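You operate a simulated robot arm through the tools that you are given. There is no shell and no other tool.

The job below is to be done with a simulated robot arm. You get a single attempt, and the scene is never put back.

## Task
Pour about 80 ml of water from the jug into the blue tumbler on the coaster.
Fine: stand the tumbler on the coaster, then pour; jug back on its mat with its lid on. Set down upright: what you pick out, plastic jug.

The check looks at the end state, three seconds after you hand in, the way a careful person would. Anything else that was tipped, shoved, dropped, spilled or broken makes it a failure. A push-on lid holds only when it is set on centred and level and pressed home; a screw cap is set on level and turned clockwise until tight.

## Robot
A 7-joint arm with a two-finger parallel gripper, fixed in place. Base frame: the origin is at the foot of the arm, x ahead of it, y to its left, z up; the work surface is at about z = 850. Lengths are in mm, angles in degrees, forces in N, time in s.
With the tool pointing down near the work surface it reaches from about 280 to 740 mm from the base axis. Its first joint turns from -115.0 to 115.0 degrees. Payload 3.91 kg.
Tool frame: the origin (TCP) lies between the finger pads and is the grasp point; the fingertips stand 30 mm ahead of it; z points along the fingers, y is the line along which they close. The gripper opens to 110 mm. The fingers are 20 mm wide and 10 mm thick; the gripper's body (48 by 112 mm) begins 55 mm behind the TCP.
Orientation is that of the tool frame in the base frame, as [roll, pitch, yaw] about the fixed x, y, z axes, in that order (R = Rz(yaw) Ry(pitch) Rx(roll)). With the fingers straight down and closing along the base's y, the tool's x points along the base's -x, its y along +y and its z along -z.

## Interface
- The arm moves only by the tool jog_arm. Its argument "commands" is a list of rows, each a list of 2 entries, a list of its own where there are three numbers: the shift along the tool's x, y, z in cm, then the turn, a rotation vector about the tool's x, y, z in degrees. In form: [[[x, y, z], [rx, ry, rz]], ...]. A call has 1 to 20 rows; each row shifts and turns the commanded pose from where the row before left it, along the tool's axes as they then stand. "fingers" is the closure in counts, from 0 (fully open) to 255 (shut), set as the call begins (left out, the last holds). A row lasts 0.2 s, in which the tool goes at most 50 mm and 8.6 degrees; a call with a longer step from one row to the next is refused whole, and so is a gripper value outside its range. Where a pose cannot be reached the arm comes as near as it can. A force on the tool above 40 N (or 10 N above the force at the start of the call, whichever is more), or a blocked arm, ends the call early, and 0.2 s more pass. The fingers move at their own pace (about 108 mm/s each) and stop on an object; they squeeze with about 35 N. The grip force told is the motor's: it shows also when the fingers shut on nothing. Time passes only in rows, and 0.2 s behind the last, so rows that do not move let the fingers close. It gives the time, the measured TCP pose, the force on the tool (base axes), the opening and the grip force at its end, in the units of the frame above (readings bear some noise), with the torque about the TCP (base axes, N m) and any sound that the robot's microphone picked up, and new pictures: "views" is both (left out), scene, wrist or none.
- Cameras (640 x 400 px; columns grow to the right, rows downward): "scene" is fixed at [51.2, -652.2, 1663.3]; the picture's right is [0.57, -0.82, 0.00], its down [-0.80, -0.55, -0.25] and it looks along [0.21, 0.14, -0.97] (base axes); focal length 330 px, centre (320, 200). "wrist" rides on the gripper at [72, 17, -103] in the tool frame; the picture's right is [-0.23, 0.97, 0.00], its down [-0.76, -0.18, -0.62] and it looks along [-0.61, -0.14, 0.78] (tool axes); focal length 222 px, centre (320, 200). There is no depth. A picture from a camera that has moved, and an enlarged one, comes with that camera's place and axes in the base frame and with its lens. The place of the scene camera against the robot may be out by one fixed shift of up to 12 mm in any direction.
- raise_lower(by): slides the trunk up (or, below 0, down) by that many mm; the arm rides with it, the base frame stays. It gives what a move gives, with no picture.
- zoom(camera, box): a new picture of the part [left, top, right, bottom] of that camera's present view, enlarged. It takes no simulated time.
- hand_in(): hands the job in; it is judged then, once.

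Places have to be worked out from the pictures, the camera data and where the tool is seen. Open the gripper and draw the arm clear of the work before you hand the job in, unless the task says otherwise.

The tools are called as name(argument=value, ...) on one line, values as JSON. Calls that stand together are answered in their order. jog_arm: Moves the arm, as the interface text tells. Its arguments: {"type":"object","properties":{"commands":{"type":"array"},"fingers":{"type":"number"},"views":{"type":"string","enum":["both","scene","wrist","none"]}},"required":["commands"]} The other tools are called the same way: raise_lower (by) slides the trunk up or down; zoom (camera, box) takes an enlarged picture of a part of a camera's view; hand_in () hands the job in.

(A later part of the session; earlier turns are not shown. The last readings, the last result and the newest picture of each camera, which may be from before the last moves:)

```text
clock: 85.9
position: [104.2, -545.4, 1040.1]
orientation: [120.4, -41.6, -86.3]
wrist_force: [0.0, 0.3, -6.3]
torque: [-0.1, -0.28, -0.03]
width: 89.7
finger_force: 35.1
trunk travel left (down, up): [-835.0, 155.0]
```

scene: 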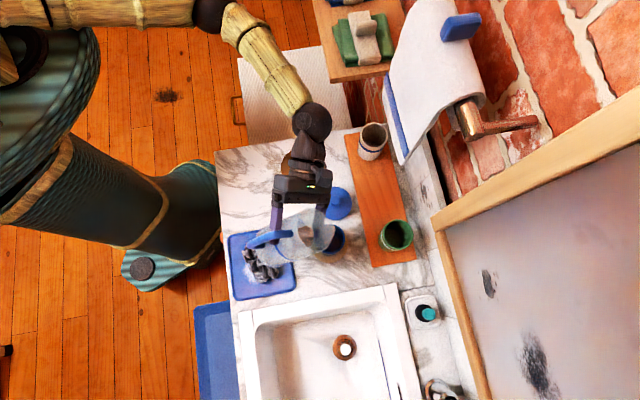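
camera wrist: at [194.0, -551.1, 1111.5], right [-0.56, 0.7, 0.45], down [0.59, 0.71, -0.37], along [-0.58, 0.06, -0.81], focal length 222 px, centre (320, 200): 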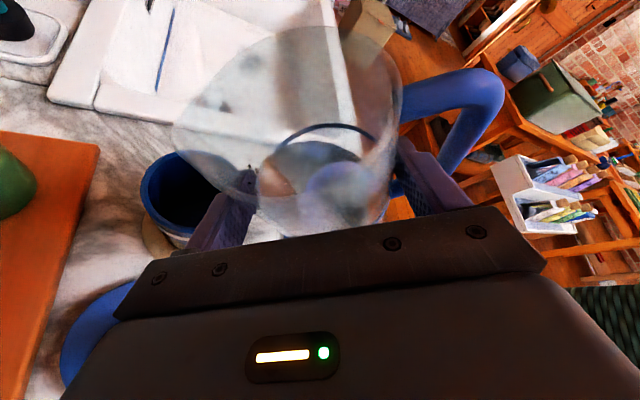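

The pose followed exactly. Before lowering more, I'll tilt to about 54° here, still short of the expected pour onset, so the jug's base stays clear of the cloth.

jog_arm(commands=[[[0, 0, 0], [-1.73, 0, -3.04]], [[0, 0, 0], [-1.73, 0, -3.04]], [[0, 0, 0], [-1.73, 0, -3.04]], [[0, 0, 0], [-1.73, 0, -3.04]], [[0, 0, 0], [0, 0, 0]], [[0, 0, 0], [0, 0, 0]]])

zoom(camera="scene", box=[240, 170, 380, 280])

zoom(camera="wrist", box=[100, 60, 420, 280])

```text
clock: 87.3
position: [103.6, -545.4, 1040.0]
orientation: [109.6, -30.5, -80.0]
wrist_force: [-0.9, 0.4, -6.6]
torque: [-0.14, -0.27, 0.0]
width: 89.9
finger_force: 35.0
trunk travel left (down, up): [-835.0, 155.0]
camera wrist: at [200.4, -564.1, 1122.0], right [-0.44, 0.59, 0.67], down [0.52, 0.78, -0.35], along [-0.73, 0.2, -0.65], focal length 222 px, centre (320, 200)
```

scene: 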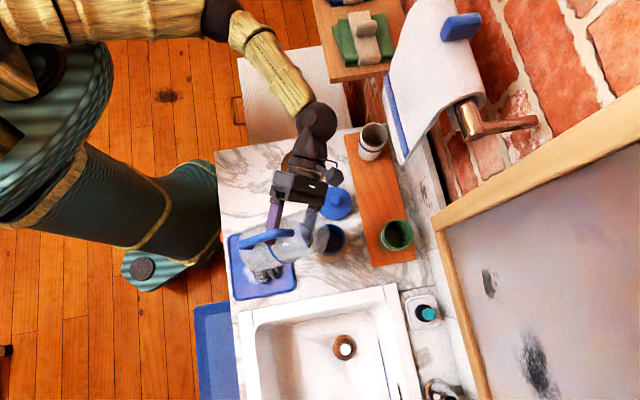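
wrist: 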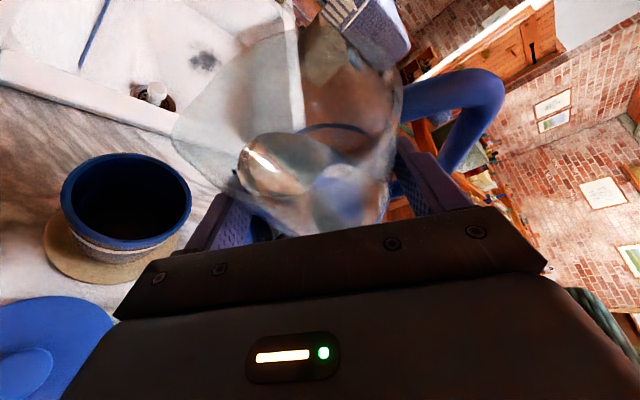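

```text
3.64 times, centred on (310, 225) of scene
camera zoom: at [51.2, -652.2, 1663.3], right [0.57, -0.82, 0.0], down [-0.8, -0.55, -0.25], along [0.21, 0.14, -0.97], focal length 1198 px, centre (356, 109)
```

zoom: 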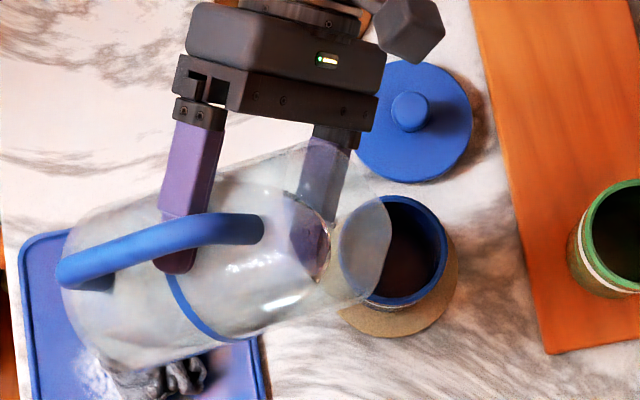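

```text
1.82 times, centred on (260, 170) of wrist
camera zoom: at [200.4, -564.1, 1122.0], right [-0.44, 0.59, 0.67], down [0.52, 0.78, -0.35], along [-0.73, 0.2, -0.65], focal length 404 px, centre (429, 254)
```

zoom: 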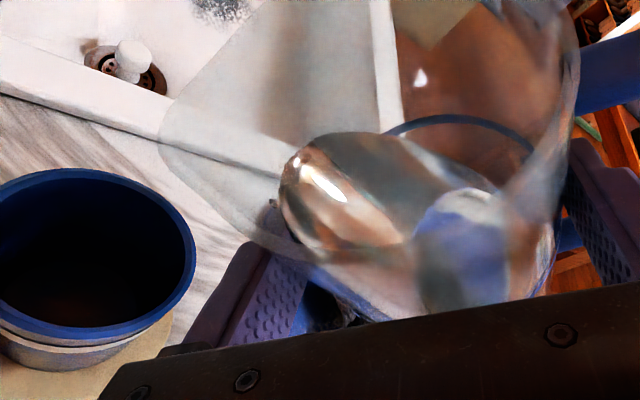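

At 54° the water is nearing the spout but not over it, and the lip is about 5 mm short of the tumbler centre, a good offset for the stream. I'll lower the trunk 45 mm so the lip ends about 30 mm above the tumbler rim.

raise_lower(by=-45)

jog_arm(commands=[[[0, 0, 0], [0, 0, 0]]])

zoom(camera="scene", box=[240, 170, 380, 280])

zoom(camera="wrist", box=[20, 60, 420, 280])

```text
clock: 88.2
position: [104.1, -546.4, 994.5]
orientation: [109.7, -30.6, -80.0]
wrist_force: [0.1, 0.0, -6.8]
torque: [-0.11, -0.22, -0.01]
width: 89.4
finger_force: 34.7
trunk travel left (down, up): [-790.0, 200.0]
```

```text
clock: 88.6
position: [104.3, -545.7, 994.9]
orientation: [109.7, -30.6, -80.1]
wrist_force: [0.1, 0.2, -6.5]
torque: [-0.11, -0.29, 0.02]
width: 89.5
finger_force: 34.9
trunk travel left (down, up): [-790.0, 200.0]
camera wrist: at [200.4, -564.0, 1077.1], right [-0.44, 0.6, 0.67], down [0.52, 0.78, -0.35], along [-0.73, 0.2, -0.65], focal length 222 px, centre (320, 200)
```

scene: 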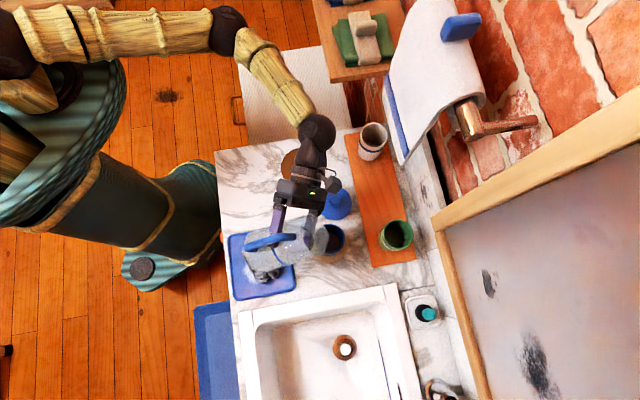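
wrist: 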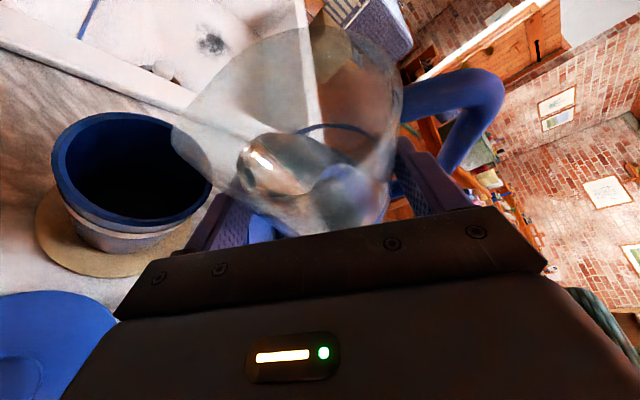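

```text
3.64 times, centred on (310, 225) of scene
camera zoom: at [51.2, -652.2, 1663.3], right [0.57, -0.82, 0.0], down [-0.8, -0.55, -0.25], along [0.21, 0.14, -0.97], focal length 1198 px, centre (356, 109)
```

zoom: 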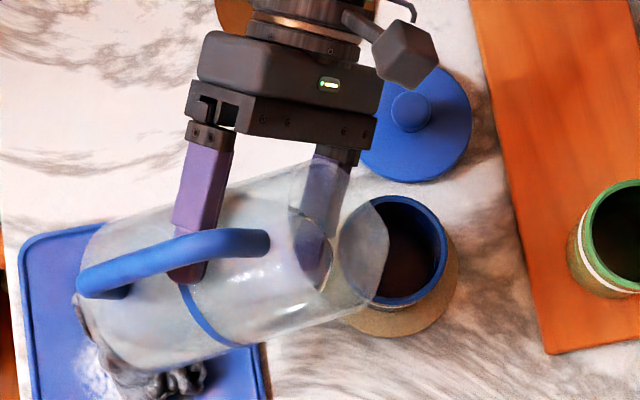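

```text
1.60 times, centred on (220, 170) of wrist
camera zoom: at [200.4, -564.0, 1077.1], right [-0.44, 0.6, 0.67], down [0.52, 0.78, -0.35], along [-0.73, 0.2, -0.65], focal length 355 px, centre (480, 248)
```

zoom: 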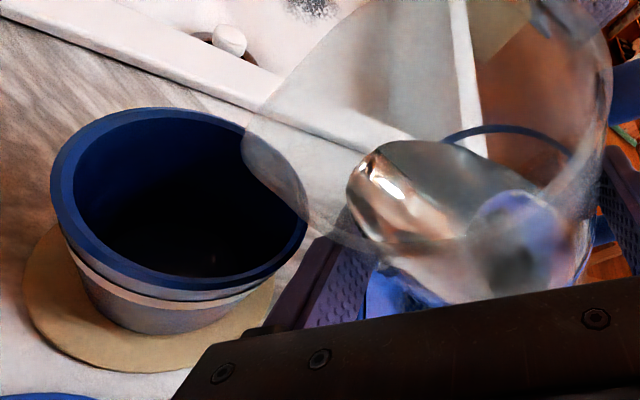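

The geometry is good: lip about 40 mm above the rim and 5–9 mm short of the cup's centre. I'll nudge 4 mm toward the cup and tilt to 58°, watching for flow.

jog_arm(commands=[[[0.28, -0.235, -0.16], [0, 0, 0]], [[0, 0, 0], [-0.99, 0, -1.738]], [[0, 0, 0], [-0.99, 0, -1.738]], [[0, 0, 0], [0, 0, 0]], [[0, 0, 0], [0, 0, 0]]])

zoom(camera="wrist", box=[20, 60, 420, 280])

zoom(camera="scene", box=[270, 190, 360, 270])

```text
clock: 89.8
position: [108.1, -548.1, 994.9]
orientation: [107.0, -27.4, -78.7]
wrist_force: [0.4, 0.1, -6.3]
torque: [-0.14, -0.29, -0.03]
width: 89.5
finger_force: 35.5
trunk travel left (down, up): [-790.0, 200.0]
camera wrist: at [207.6, -570.9, 1071.1], right [-0.4, 0.56, 0.72], down [0.5, 0.8, -0.34], along [-0.76, 0.23, -0.6], focal length 222 px, centre (320, 200)
```

scene: 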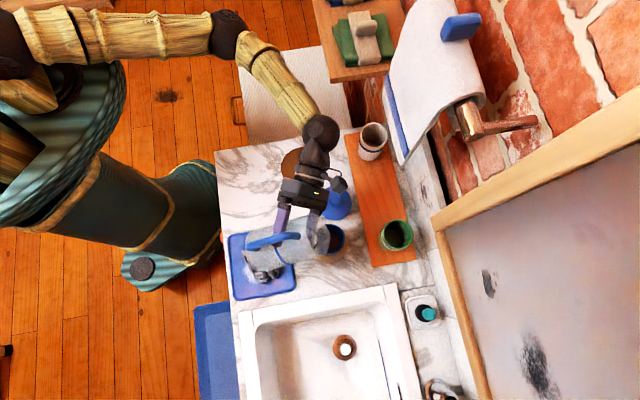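
wrist: 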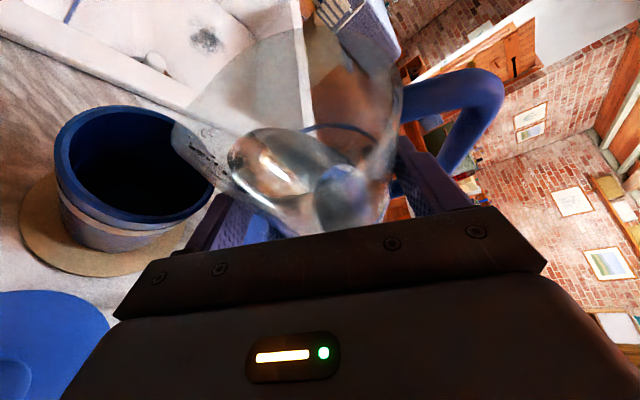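

```text
1.60 times, centred on (220, 170) of wrist
camera zoom: at [207.6, -570.9, 1071.1], right [-0.4, 0.56, 0.72], down [0.5, 0.8, -0.34], along [-0.76, 0.23, -0.6], focal length 355 px, centre (480, 248)
```

zoom: 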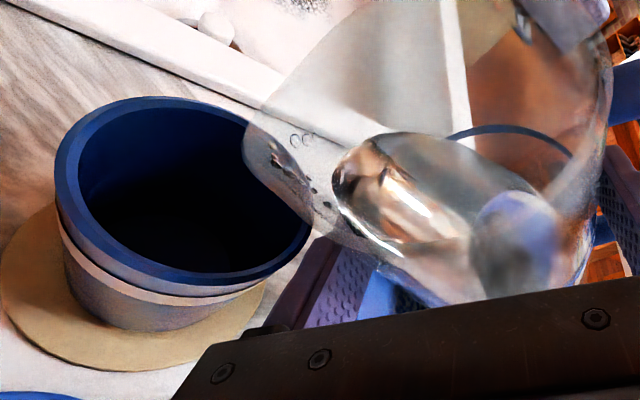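

```text
5.00 times, centred on (315, 230) of scene
camera zoom: at [51.2, -652.2, 1663.3], right [0.57, -0.82, 0.0], down [-0.8, -0.55, -0.25], along [0.21, 0.14, -0.97], focal length 1647 px, centre (345, 50)
```

zoom: 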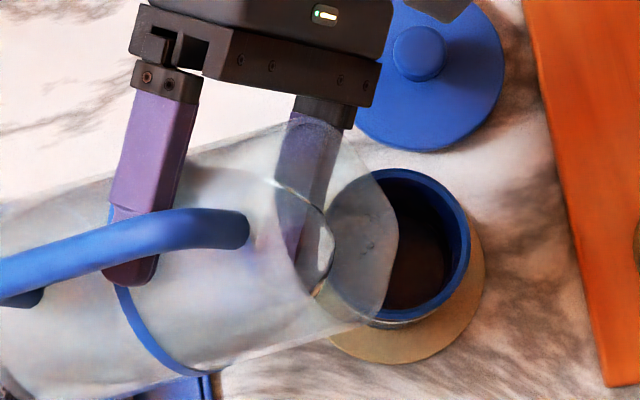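

At 58° there's still no flow; the water edge is a good way from the spout. Tilting 3° more.

jog_arm(commands=[[[0, 0, 0], [-0.743, 0, -1.303]], [[0, 0, 0], [-0.743, 0, -1.303]], [[0, 0, 0], [0, 0, 0]], [[0, 0, 0], [0, 0, 0]]])

zoom(camera="wrist", box=[20, 60, 420, 280])

zoom(camera="scene", box=[270, 190, 360, 270])

```text
clock: 90.8
position: [106.2, -548.5, 994.7]
orientation: [105.4, -24.8, -78.0]
wrist_force: [0.1, -0.3, -6.8]
torque: [-0.13, -0.29, 0.02]
width: 89.4
finger_force: 34.9
trunk travel left (down, up): [-790.0, 200.0]
camera wrist: at [209.9, -573.1, 1066.2], right [-0.38, 0.53, 0.76], down [0.49, 0.81, -0.33], along [-0.79, 0.25, -0.57], focal length 222 px, centre (320, 200)
```

scene: 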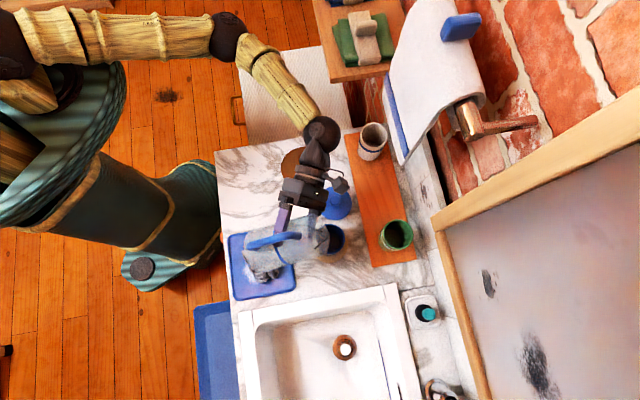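
wrist: 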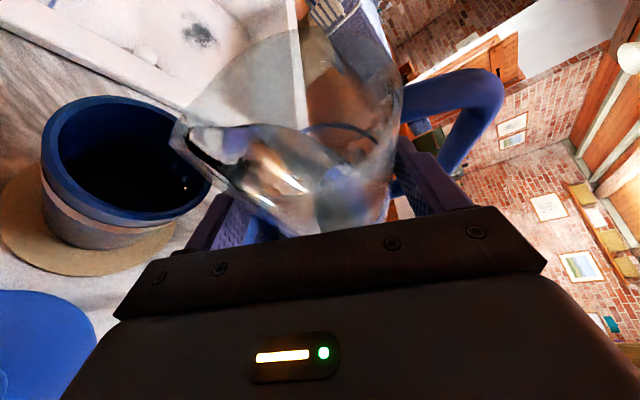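

```text
1.60 times, centred on (220, 170) of wrist
camera zoom: at [209.9, -573.1, 1066.2], right [-0.38, 0.53, 0.76], down [0.49, 0.81, -0.33], along [-0.79, 0.25, -0.57], focal length 355 px, centre (480, 248)
```

zoom: 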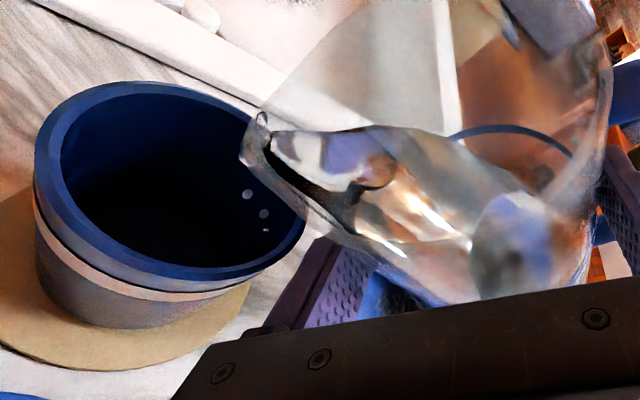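

```text
5.00 times, centred on (315, 230) of scene
camera zoom: at [51.2, -652.2, 1663.3], right [0.57, -0.82, 0.0], down [-0.8, -0.55, -0.25], along [0.21, 0.14, -0.97], focal length 1647 px, centre (345, 50)
```

zoom: 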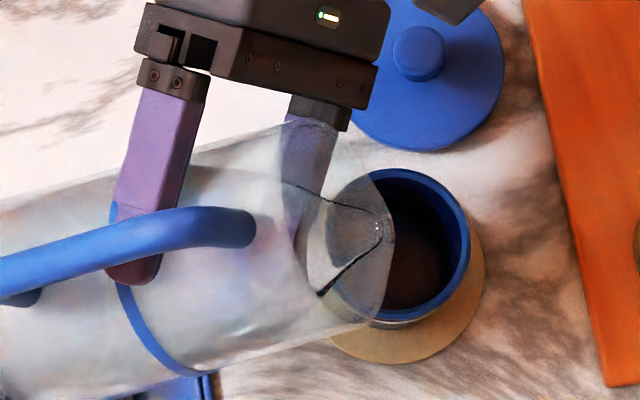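

Water has reached the spout at 61° and drops are falling inside the tumbler. I'll hold here a moment and watch.

jog_arm(commands=[[[0, 0, 0], [0, 0, 0]], [[0, 0, 0], [0, 0, 0]], [[0, 0, 0], [0, 0, 0]]])

zoom(camera="wrist", box=[20, 60, 420, 280])

zoom(camera="scene", box=[270, 190, 360, 270])

```text
clock: 91.6
position: [106.7, -549.0, 995.1]
orientation: [105.3, -24.9, -78.0]
wrist_force: [0.5, -0.7, -5.9]
torque: [-0.12, -0.27, -0.01]
width: 89.5
finger_force: 34.7
trunk travel left (down, up): [-790.0, 200.0]
camera wrist: at [209.9, -573.1, 1066.2], right [-0.38, 0.53, 0.76], down [0.49, 0.81, -0.33], along [-0.79, 0.25, -0.57], focal length 222 px, centre (320, 200)
```

scene: 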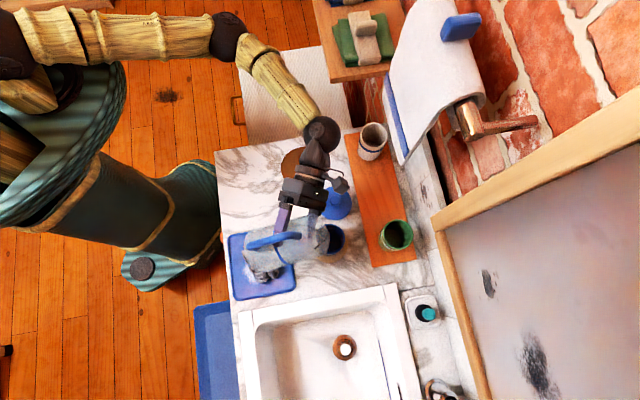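
wrist: 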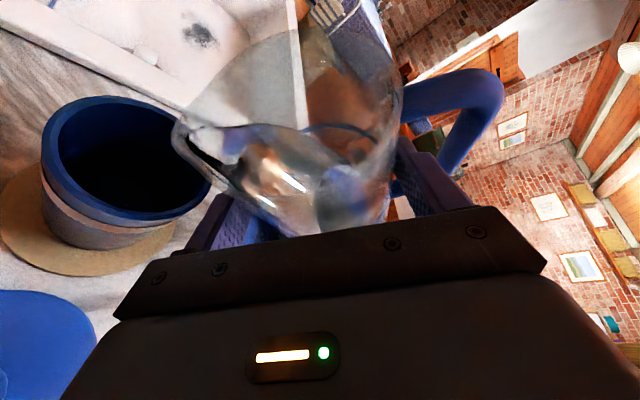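

```text
1.60 times, centred on (220, 170) of wrist
camera zoom: at [209.9, -573.1, 1066.2], right [-0.38, 0.53, 0.76], down [0.49, 0.81, -0.33], along [-0.79, 0.25, -0.57], focal length 355 px, centre (480, 248)
```

zoom: 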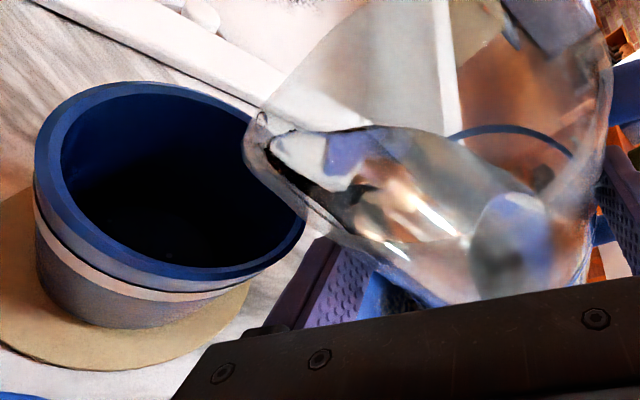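

```text
5.00 times, centred on (315, 230) of scene
camera zoom: at [51.2, -652.2, 1663.3], right [0.57, -0.82, 0.0], down [-0.8, -0.55, -0.25], along [0.21, 0.14, -0.97], focal length 1647 px, centre (345, 50)
```

zoom: 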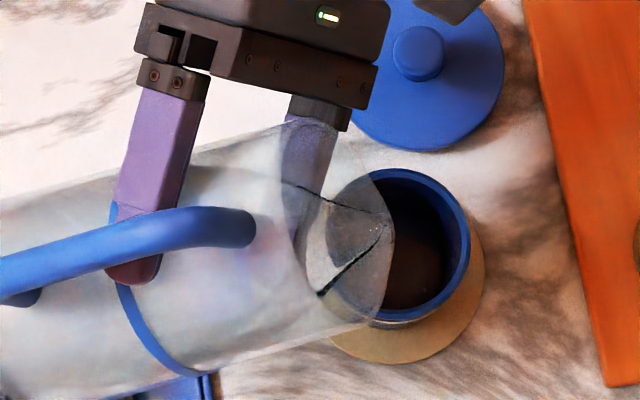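

The trickle has stopped, so the onset angle is about 61°. I'll step to 63° and let it flow and settle.

jog_arm(commands=[[[0, 0, 0], [-0.495, 0, -0.869]], [[0, 0, 0], [-0.495, 0, -0.869]], [[0, 0, 0], [0, 0, 0]], [[0, 0, 0], [0, 0, 0]]])

zoom(camera="wrist", box=[20, 60, 420, 280])

zoom(camera="scene", box=[270, 190, 360, 270])

```text
clock: 92.6
position: [108.0, -548.8, 996.1]
orientation: [104.2, -23.1, -77.5]
wrist_force: [0.2, -0.4, -6.2]
torque: [-0.12, -0.29, -0.03]
width: 89.8
finger_force: 34.9
trunk travel left (down, up): [-790.0, 200.0]
camera wrist: at [212.4, -575.2, 1064.0], right [-0.36, 0.51, 0.78], down [0.48, 0.82, -0.32], along [-0.8, 0.26, -0.54], focal length 222 px, centre (320, 200)
```

scene: 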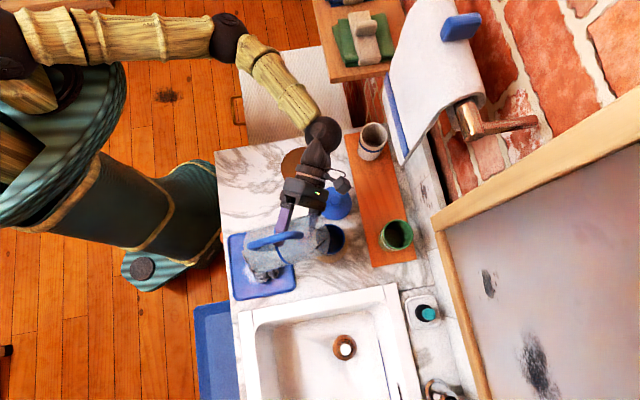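
wrist: 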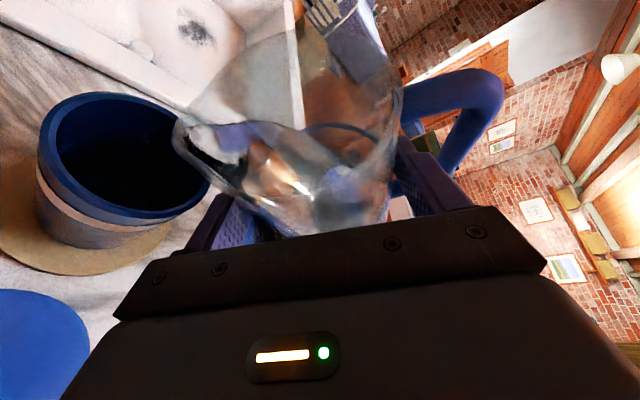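

```text
1.60 times, centred on (220, 170) of wrist
camera zoom: at [212.4, -575.2, 1064.0], right [-0.36, 0.51, 0.78], down [0.48, 0.82, -0.32], along [-0.8, 0.26, -0.54], focal length 355 px, centre (480, 248)
```

zoom: 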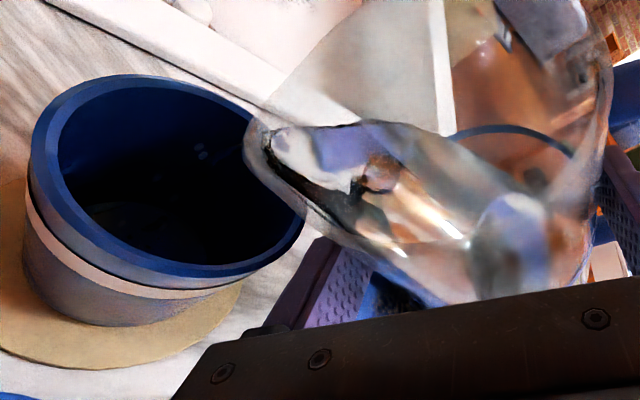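

```text
5.00 times, centred on (315, 230) of scene
camera zoom: at [51.2, -652.2, 1663.3], right [0.57, -0.82, 0.0], down [-0.8, -0.55, -0.25], along [0.21, 0.14, -0.97], focal length 1647 px, centre (345, 50)
```

zoom: 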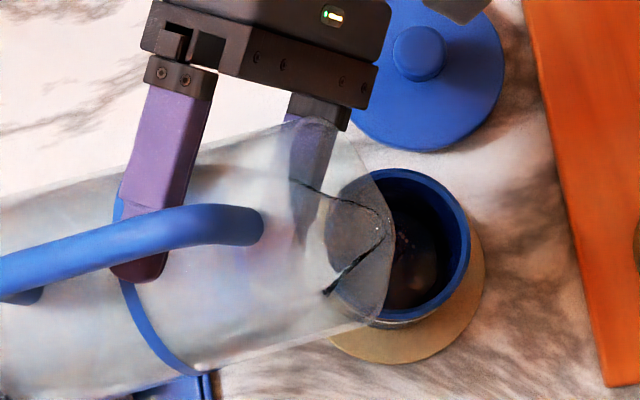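

It's flowing neatly into the tumbler. Holding at 63° until it settles.

jog_arm(commands=[[[0, 0, 0], [0, 0, 0]], [[0, 0, 0], [0, 0, 0]], [[0, 0, 0], [0, 0, 0]], [[0, 0, 0], [0, 0, 0]]])

zoom(camera="wrist", box=[20, 60, 240, 220])

zoom(camera="scene", box=[300, 205, 360, 265])

```text
clock: 93.6
position: [106.4, -549.2, 996.9]
orientation: [104.2, -23.2, -77.5]
wrist_force: [-1.2, -0.6, -7.6]
torque: [-0.11, -0.27, -0.04]
width: 89.4
finger_force: 34.6
trunk travel left (down, up): [-790.0, 200.0]
camera wrist: at [211.6, -575.4, 1064.2], right [-0.36, 0.52, 0.78], down [0.48, 0.82, -0.32], along [-0.8, 0.26, -0.54], focal length 222 px, centre (320, 200)
```

scene: 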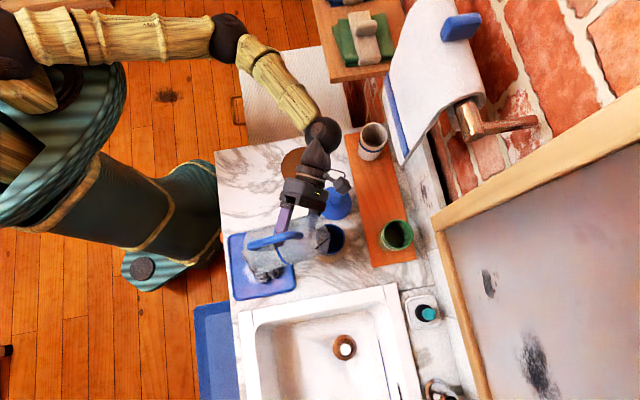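
wrist: 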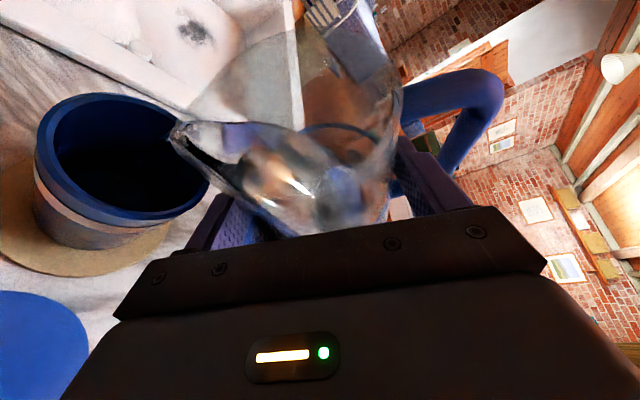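

```text
2.50 times, centred on (130, 140) of wrist
camera zoom: at [211.6, -575.4, 1064.2], right [-0.36, 0.52, 0.78], down [0.48, 0.82, -0.32], along [-0.8, 0.26, -0.54], focal length 555 px, centre (795, 350)
```

zoom: 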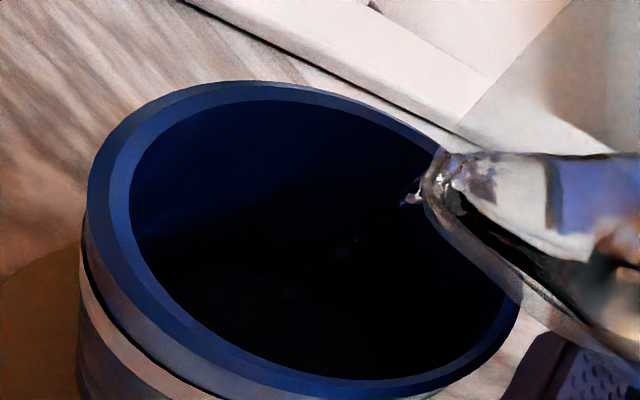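

```text
6.67 times, centred on (330, 235) of scene
camera zoom: at [51.2, -652.2, 1663.3], right [0.57, -0.82, 0.0], down [-0.8, -0.55, -0.25], along [0.21, 0.14, -0.97], focal length 2196 px, centre (253, -33)
```

zoom: 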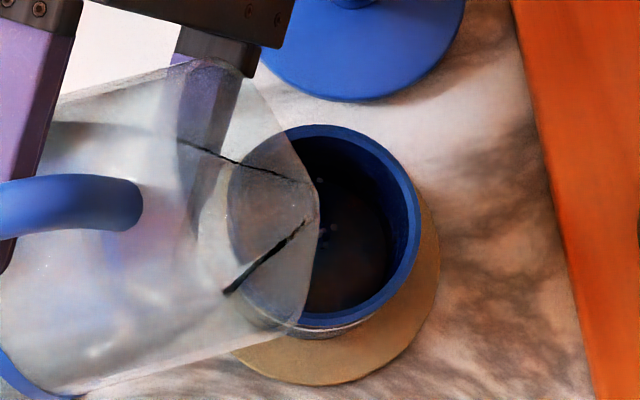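

Flow is steady with drops landing inside. The geometry suggests roughly 17 ml per degree past onset, so I'll go to 64.5° and hold while sampling.

jog_arm(commands=[[[0, 0, 0], [-0.371, 0, -0.652]], [[0, 0, 0], [-0.371, 0, -0.652]], [[0, 0, 0], [0, 0, 0]], [[0, 0, 0], [0, 0, 0]], [[0, 0, 0], [0, 0, 0]], [[0, 0, 0], [0, 0, 0]]])

zoom(camera="wrist", box=[20, 60, 240, 220])

zoom(camera="scene", box=[300, 205, 360, 265])

```text
clock: 95.0
position: [108.2, -549.9, 998.4]
orientation: [103.6, -22.1, -77.3]
wrist_force: [0.3, 0.0, -6.8]
torque: [-0.09, -0.27, 0.03]
width: 89.7
finger_force: 35.4
trunk travel left (down, up): [-790.0, 200.0]
camera wrist: at [214.1, -576.7, 1063.7], right [-0.35, 0.5, 0.79], down [0.48, 0.82, -0.31], along [-0.81, 0.27, -0.53], focal length 222 px, centre (320, 200)
```

scene: 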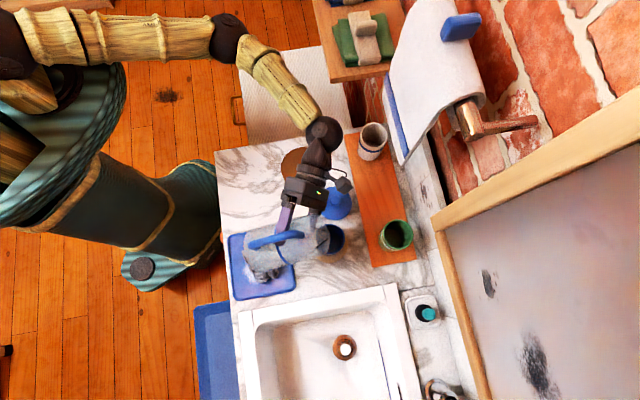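
wrist: 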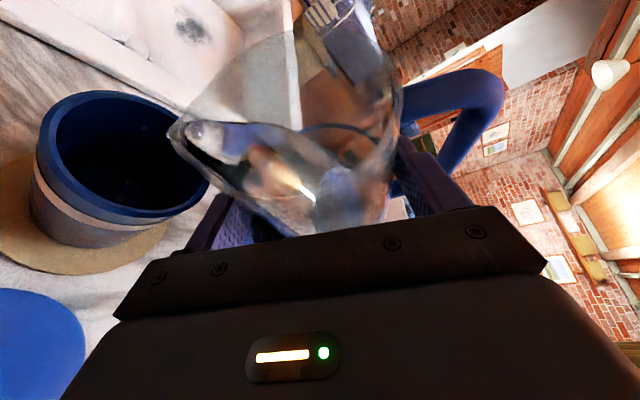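

```text
2.50 times, centred on (130, 140) of wrist
camera zoom: at [214.1, -576.7, 1063.7], right [-0.35, 0.5, 0.79], down [0.48, 0.82, -0.31], along [-0.81, 0.27, -0.53], focal length 555 px, centre (795, 350)
```

zoom: 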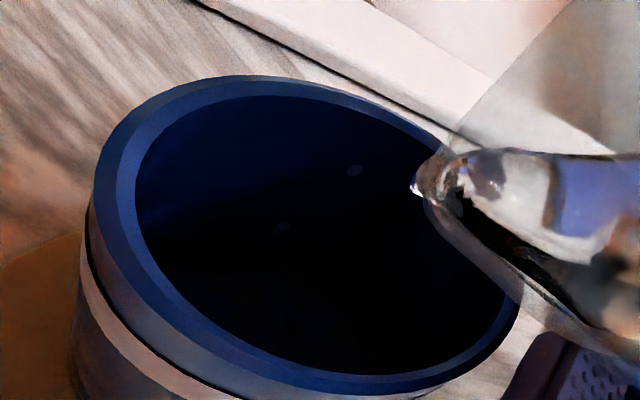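

```text
6.67 times, centred on (330, 235) of scene
camera zoom: at [51.2, -652.2, 1663.3], right [0.57, -0.82, 0.0], down [-0.8, -0.55, -0.25], along [0.21, 0.14, -0.97], focal length 2196 px, centre (253, -33)
```

zoom: 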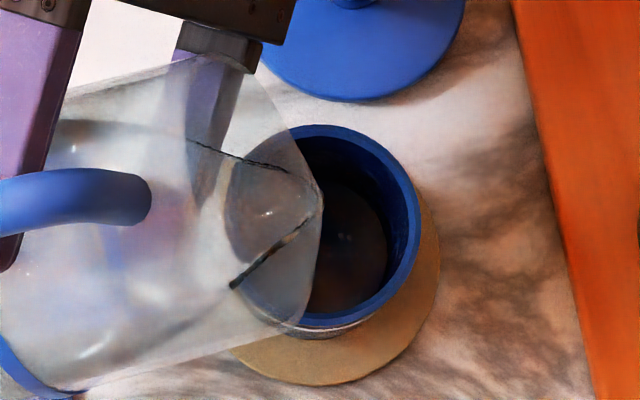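

The actual tilt from the readings is 64.2°. I'll take a batch of still force samples to estimate how much has left the jug.

jog_arm(commands=[[[0, 0, 0], [0, 0, 0]]], views="none")

jog_arm(commands=[[[0, 0, 0], [0, 0, 0]]], views="none")

jog_arm(commands=[[[0, 0, 0], [0, 0, 0]]], views="none")

jog_arm(commands=[[[0, 0, 0], [0, 0, 0]]], views="none")

jog_arm(commands=[[[0, 0, 0], [0, 0, 0]]], views="none")

jog_arm(commands=[[[0, 0, 0], [0, 0, 0]]], views="none")

jog_arm(commands=[[[0, 0, 0], [0, 0, 0]]], views="none")

jog_arm(commands=[[[0, 0, 0], [0, 0, 0]]], views="wrist")

zoom(camera="wrist", box=[20, 60, 240, 220])

```text
clock: 95.4
position: [107.1, -548.8, 997.5]
orientation: [103.6, -22.1, -77.3]
wrist_force: [-0.5, 0.1, -7.4]
torque: [-0.15, -0.26, 0.0]
width: 89.4
finger_force: 35.8
trunk travel left (down, up): [-790.0, 200.0]
```

```text
clock: 95.8
position: [108.9, -548.8, 996.9]
orientation: [103.6, -22.1, -77.3]
wrist_force: [0.0, -0.2, -5.9]
torque: [-0.12, -0.27, 0.01]
width: 89.5
finger_force: 34.5
trunk travel left (down, up): [-790.0, 200.0]
```

```text
clock: 96.2
position: [107.8, -550.9, 998.7]
orientation: [103.7, -22.1, -77.2]
wrist_force: [0.0, -0.7, -6.0]
torque: [-0.14, -0.26, 0.01]
width: 89.7
finger_force: 34.8
trunk travel left (down, up): [-790.0, 200.0]
```

```text
clock: 96.6
position: [107.6, -548.9, 998.0]
orientation: [103.5, -22.1, -77.3]
wrist_force: [0.0, 0.1, -5.6]
torque: [-0.12, -0.27, -0.02]
width: 89.3
finger_force: 35.3
trunk travel left (down, up): [-790.0, 200.0]
```

```text
clock: 97.0
position: [108.9, -548.7, 997.8]
orientation: [103.6, -22.0, -77.2]
wrist_force: [0.1, 0.5, -5.4]
torque: [-0.13, -0.27, 0.01]
width: 89.8
finger_force: 35.0
trunk travel left (down, up): [-790.0, 200.0]
```

```text
clock: 97.4
position: [109.0, -550.2, 998.6]
orientation: [103.6, -22.1, -77.3]
wrist_force: [-0.9, 0.2, -6.1]
torque: [-0.17, -0.26, -0.01]
width: 89.4
finger_force: 35.5
trunk travel left (down, up): [-790.0, 200.0]
```

```text
clock: 97.8
position: [109.7, -549.3, 996.3]
orientation: [103.7, -22.2, -77.2]
wrist_force: [0.8, -0.7, -6.1]
torque: [-0.11, -0.27, 0.02]
width: 89.4
finger_force: 35.3
trunk travel left (down, up): [-790.0, 200.0]
```

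```text
clock: 98.2
position: [108.8, -549.0, 997.2]
orientation: [103.6, -21.9, -77.4]
wrist_force: [0.6, 0.0, -6.5]
torque: [-0.14, -0.27, -0.03]
width: 89.5
finger_force: 35.6
trunk travel left (down, up): [-790.0, 200.0]
camera wrist: at [214.3, -576.7, 1063.5], right [-0.35, 0.5, 0.79], down [0.48, 0.82, -0.31], along [-0.81, 0.27, -0.53], focal length 222 px, centre (320, 200)
```

wrist: 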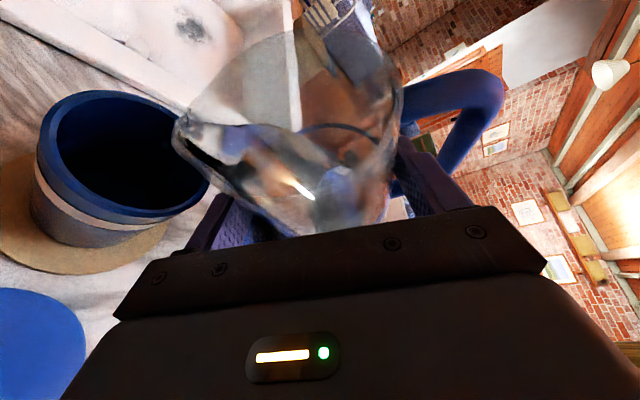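

```text
2.50 times, centred on (130, 140) of wrist
camera zoom: at [214.3, -576.7, 1063.5], right [-0.35, 0.5, 0.79], down [0.48, 0.82, -0.31], along [-0.81, 0.27, -0.53], focal length 555 px, centre (795, 350)
```

zoom: 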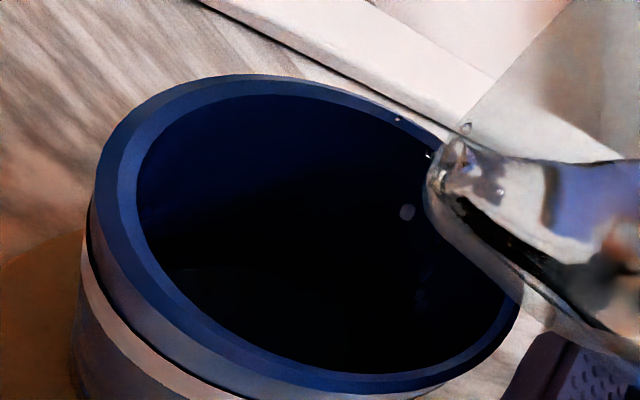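

The samples average about 6.15 N, a drop near 0.7 N, though with noise of roughly ±20 ml. I'll tilt back to stop the drip and look closely at the tumbler and around it.

jog_arm(commands=[[[0, 0, 0], [1.73, 0, 3.04]], [[0, 0, 0], [1.73, 0, 3.04]], [[0, 0, 0], [1.98, 0, 3.476]], [[0, 0, 0], [1.98, 0, 3.476]], [[0, 0, 0], [0, 0, 0]], [[0, 0, 0], [0, 0, 0]]])

zoom(camera="wrist", box=[20, 60, 260, 260])

zoom(camera="scene", box=[290, 195, 370, 275])

```text
clock: 99.6
position: [106.0, -548.6, 994.5]
orientation: [112.9, -34.3, -81.7]
wrist_force: [0.6, -0.2, -6.0]
torque: [-0.1, -0.27, -0.01]
width: 89.5
finger_force: 34.8
trunk travel left (down, up): [-790.0, 200.0]
camera wrist: at [198.3, -562.1, 1082.5], right [-0.47, 0.63, 0.61], down [0.54, 0.76, -0.36], along [-0.7, 0.16, -0.7], focal length 222 px, centre (320, 200)
```

scene: 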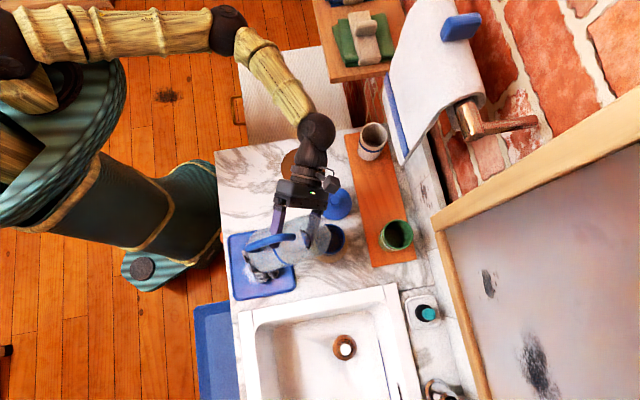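
wrist: 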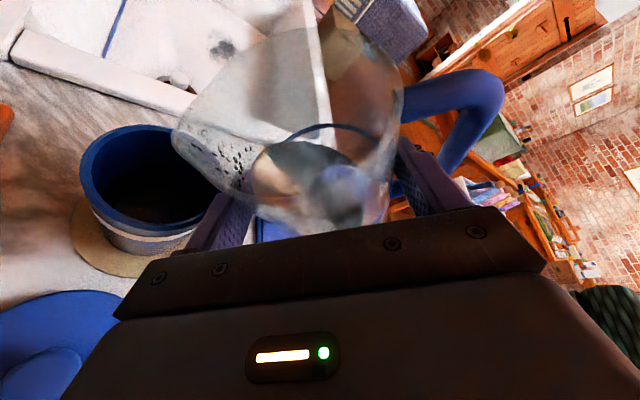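

```text
2.00 times, centred on (140, 160) of wrist
camera zoom: at [198.3, -562.1, 1082.5], right [-0.47, 0.63, 0.61], down [0.54, 0.76, -0.36], along [-0.7, 0.16, -0.7], focal length 444 px, centre (680, 280)
```

zoom: 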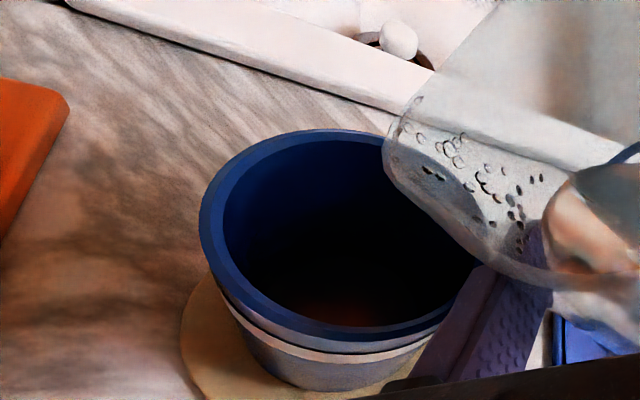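

```text
5.00 times, centred on (330, 235) of scene
camera zoom: at [51.2, -652.2, 1663.3], right [0.57, -0.82, 0.0], down [-0.8, -0.55, -0.25], along [0.21, 0.14, -0.97], focal length 1647 px, centre (270, 25)
```

zoom: 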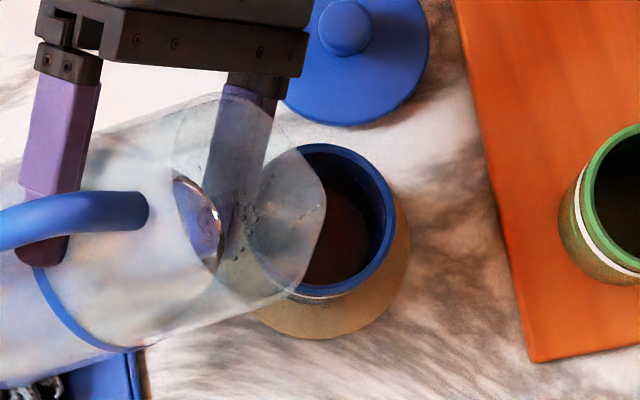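

No spill is visible. I'll take a larger batch of still weight samples now that the flow has stopped.

jog_arm(commands=[[[0, 0, 0], [0, 0, 0]]], views="none")

jog_arm(commands=[[[0, 0, 0], [0, 0, 0]]], views="none")

jog_arm(commands=[[[0, 0, 0], [0, 0, 0]]], views="none")

jog_arm(commands=[[[0, 0, 0], [0, 0, 0]]], views="none")

jog_arm(commands=[[[0, 0, 0], [0, 0, 0]]], views="none")

jog_arm(commands=[[[0, 0, 0], [0, 0, 0]]], views="none")

jog_arm(commands=[[[0, 0, 0], [0, 0, 0]]], views="none")

jog_arm(commands=[[[0, 0, 0], [0, 0, 0]]], views="none")

jog_arm(commands=[[[0, 0, 0], [0, 0, 0]]], views="none")

jog_arm(commands=[[[0, 0, 0], [0, 0, 0]]], views="none")

jog_arm(commands=[[[0, 0, 0], [0, 0, 0]]], views="none")

jog_arm(commands=[[[0, 0, 0], [0, 0, 0]]], views="none")

```text
clock: 100.0
position: [106.4, -549.5, 994.9]
orientation: [112.8, -34.2, -81.7]
wrist_force: [0.0, -1.2, -6.6]
torque: [-0.13, -0.28, -0.03]
width: 89.3
finger_force: 34.6
trunk travel left (down, up): [-790.0, 200.0]
```

```text
clock: 100.4
position: [106.4, -550.1, 994.4]
orientation: [112.7, -34.2, -81.7]
wrist_force: [-0.2, -0.6, -5.5]
torque: [-0.12, -0.27, -0.03]
width: 89.3
finger_force: 35.0
trunk travel left (down, up): [-790.0, 200.0]
```

```text
clock: 100.8
position: [105.5, -548.9, 994.5]
orientation: [112.8, -34.1, -81.7]
wrist_force: [-1.4, -0.3, -6.4]
torque: [-0.11, -0.26, 0.01]
width: 89.8
finger_force: 35.0
trunk travel left (down, up): [-790.0, 200.0]
```

```text
clock: 101.2
position: [105.0, -548.0, 994.6]
orientation: [112.9, -34.2, -81.7]
wrist_force: [0.6, 0.6, -5.6]
torque: [-0.13, -0.24, -0.01]
width: 89.7
finger_force: 34.9
trunk travel left (down, up): [-790.0, 200.0]
```

```text
clock: 101.6
position: [106.9, -549.4, 993.8]
orientation: [112.8, -34.2, -81.6]
wrist_force: [-0.1, 0.5, -6.2]
torque: [-0.16, -0.27, 0.0]
width: 89.5
finger_force: 35.3
trunk travel left (down, up): [-790.0, 200.0]
```

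```text
clock: 102.0
position: [105.8, -548.6, 995.0]
orientation: [112.8, -34.1, -81.7]
wrist_force: [-0.4, 0.5, -5.7]
torque: [-0.09, -0.24, 0.0]
width: 89.7
finger_force: 35.2
trunk travel left (down, up): [-790.0, 200.0]
```

```text
clock: 102.4
position: [106.4, -549.1, 994.9]
orientation: [112.8, -34.3, -81.6]
wrist_force: [0.1, 0.2, -6.7]
torque: [-0.12, -0.26, 0.0]
width: 89.6
finger_force: 34.8
trunk travel left (down, up): [-790.0, 200.0]
```

```text
clock: 102.8
position: [106.1, -549.9, 993.0]
orientation: [112.8, -34.1, -81.7]
wrist_force: [-0.7, -1.0, -6.8]
torque: [-0.1, -0.26, 0.01]
width: 89.5
finger_force: 35.3
trunk travel left (down, up): [-790.0, 200.0]
```

```text
clock: 103.2
position: [107.3, -547.8, 995.2]
orientation: [112.8, -34.2, -81.7]
wrist_force: [0.0, 0.2, -6.3]
torque: [-0.11, -0.29, 0.01]
width: 89.5
finger_force: 35.3
trunk travel left (down, up): [-790.0, 200.0]
```

```text
clock: 103.6
position: [106.7, -548.6, 994.5]
orientation: [112.8, -34.2, -81.7]
wrist_force: [0.1, 0.3, -5.7]
torque: [-0.16, -0.27, 0.05]
width: 89.6
finger_force: 34.8
trunk travel left (down, up): [-790.0, 200.0]
```

```text
clock: 104.0
position: [106.3, -548.9, 994.7]
orientation: [112.8, -34.2, -81.7]
wrist_force: [-1.5, 0.2, -6.5]
torque: [-0.12, -0.29, 0.02]
width: 89.5
finger_force: 34.9
trunk travel left (down, up): [-790.0, 200.0]
```

```text
clock: 104.4
position: [106.1, -548.3, 994.6]
orientation: [112.8, -34.3, -81.7]
wrist_force: [0.5, 0.4, -6.0]
torque: [-0.11, -0.26, 0.0]
width: 89.6
finger_force: 35.8
trunk travel left (down, up): [-790.0, 200.0]
```

Averaged, about 0.62 N is gone, i.e. about 60 ml ±13, consistent with the geometry (about 55–60 ml). I'll lift the jug aside a little to look straight into the tumbler and gauge the level.

raise_lower(by=40)

jog_arm(commands=[[[-1.71, 1.54, 0.975], [0, 0, 0]], [[-1.71, 1.54, 0.975], [0, 0, 0]], [[0, 0, 0], [0, 0, 0]]])

zoom(camera="scene", box=[308, 218, 352, 262])

zoom(camera="wrist", box=[20, 60, 260, 260])

zoom(camera="scene", box=[375, 210, 425, 260])

```text
clock: 105.2
position: [105.8, -548.7, 1036.3]
orientation: [112.8, -34.2, -81.6]
wrist_force: [0.0, -0.2, -7.0]
torque: [-0.13, -0.25, 0.01]
width: 89.4
finger_force: 34.9
trunk travel left (down, up): [-830.0, 160.0]
```

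```text
clock: 106.0
position: [71.7, -513.5, 1034.0]
orientation: [112.8, -34.2, -81.6]
wrist_force: [-0.4, 0.3, -6.5]
torque: [-0.13, -0.28, -0.01]
width: 89.6
finger_force: 34.9
trunk travel left (down, up): [-830.0, 160.0]
camera wrist: at [162.7, -527.2, 1120.5], right [-0.47, 0.63, 0.61], down [0.54, 0.76, -0.36], along [-0.7, 0.16, -0.7], focal length 222 px, centre (320, 200)
```

scene: 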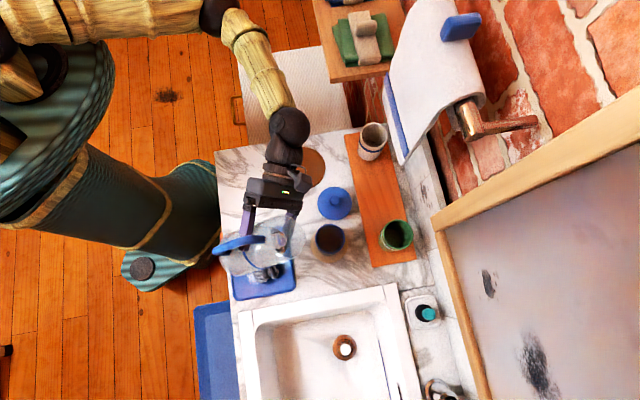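
wrist: 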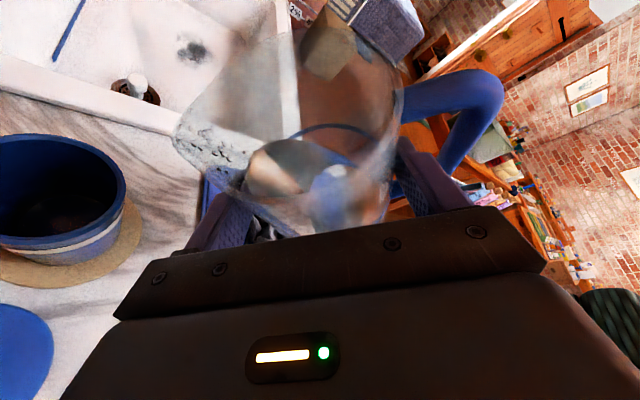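

```text
9.09 times, centred on (330, 240) of scene
camera zoom: at [51.2, -652.2, 1663.3], right [0.57, -0.82, 0.0], down [-0.8, -0.55, -0.25], along [0.21, 0.14, -0.97], focal length 2995 px, centre (229, -164)
```

zoom: 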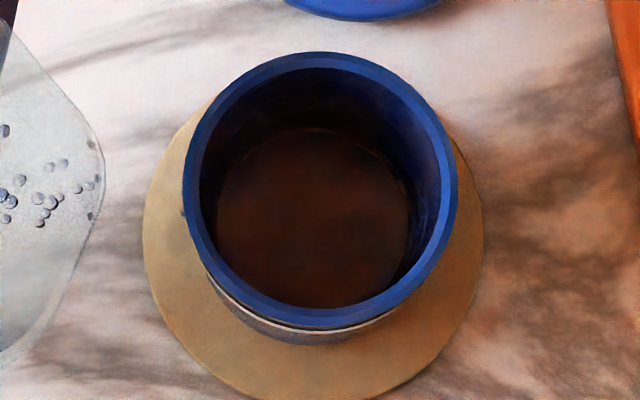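

```text
2.00 times, centred on (140, 160) of wrist
camera zoom: at [162.7, -527.2, 1120.5], right [-0.47, 0.63, 0.61], down [0.54, 0.76, -0.36], along [-0.7, 0.16, -0.7], focal length 444 px, centre (680, 280)
```

zoom: 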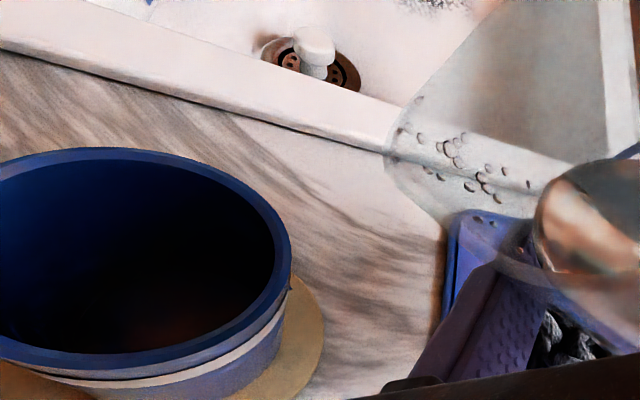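

```text
8.00 times, centred on (400, 235) of scene
camera zoom: at [51.2, -652.2, 1663.3], right [0.57, -0.82, 0.0], down [-0.8, -0.55, -0.25], along [0.21, 0.14, -0.97], focal length 2636 px, centre (-320, -80)
```

zoom: 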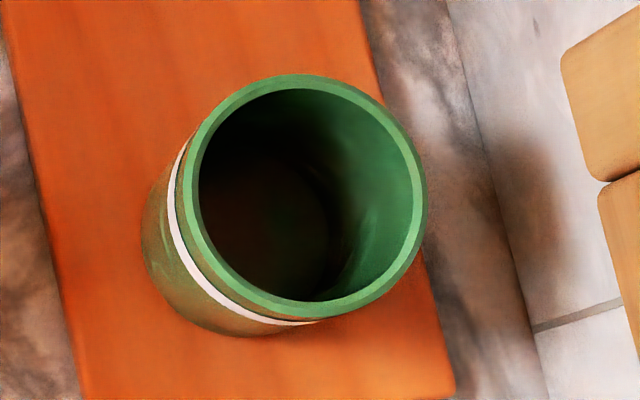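

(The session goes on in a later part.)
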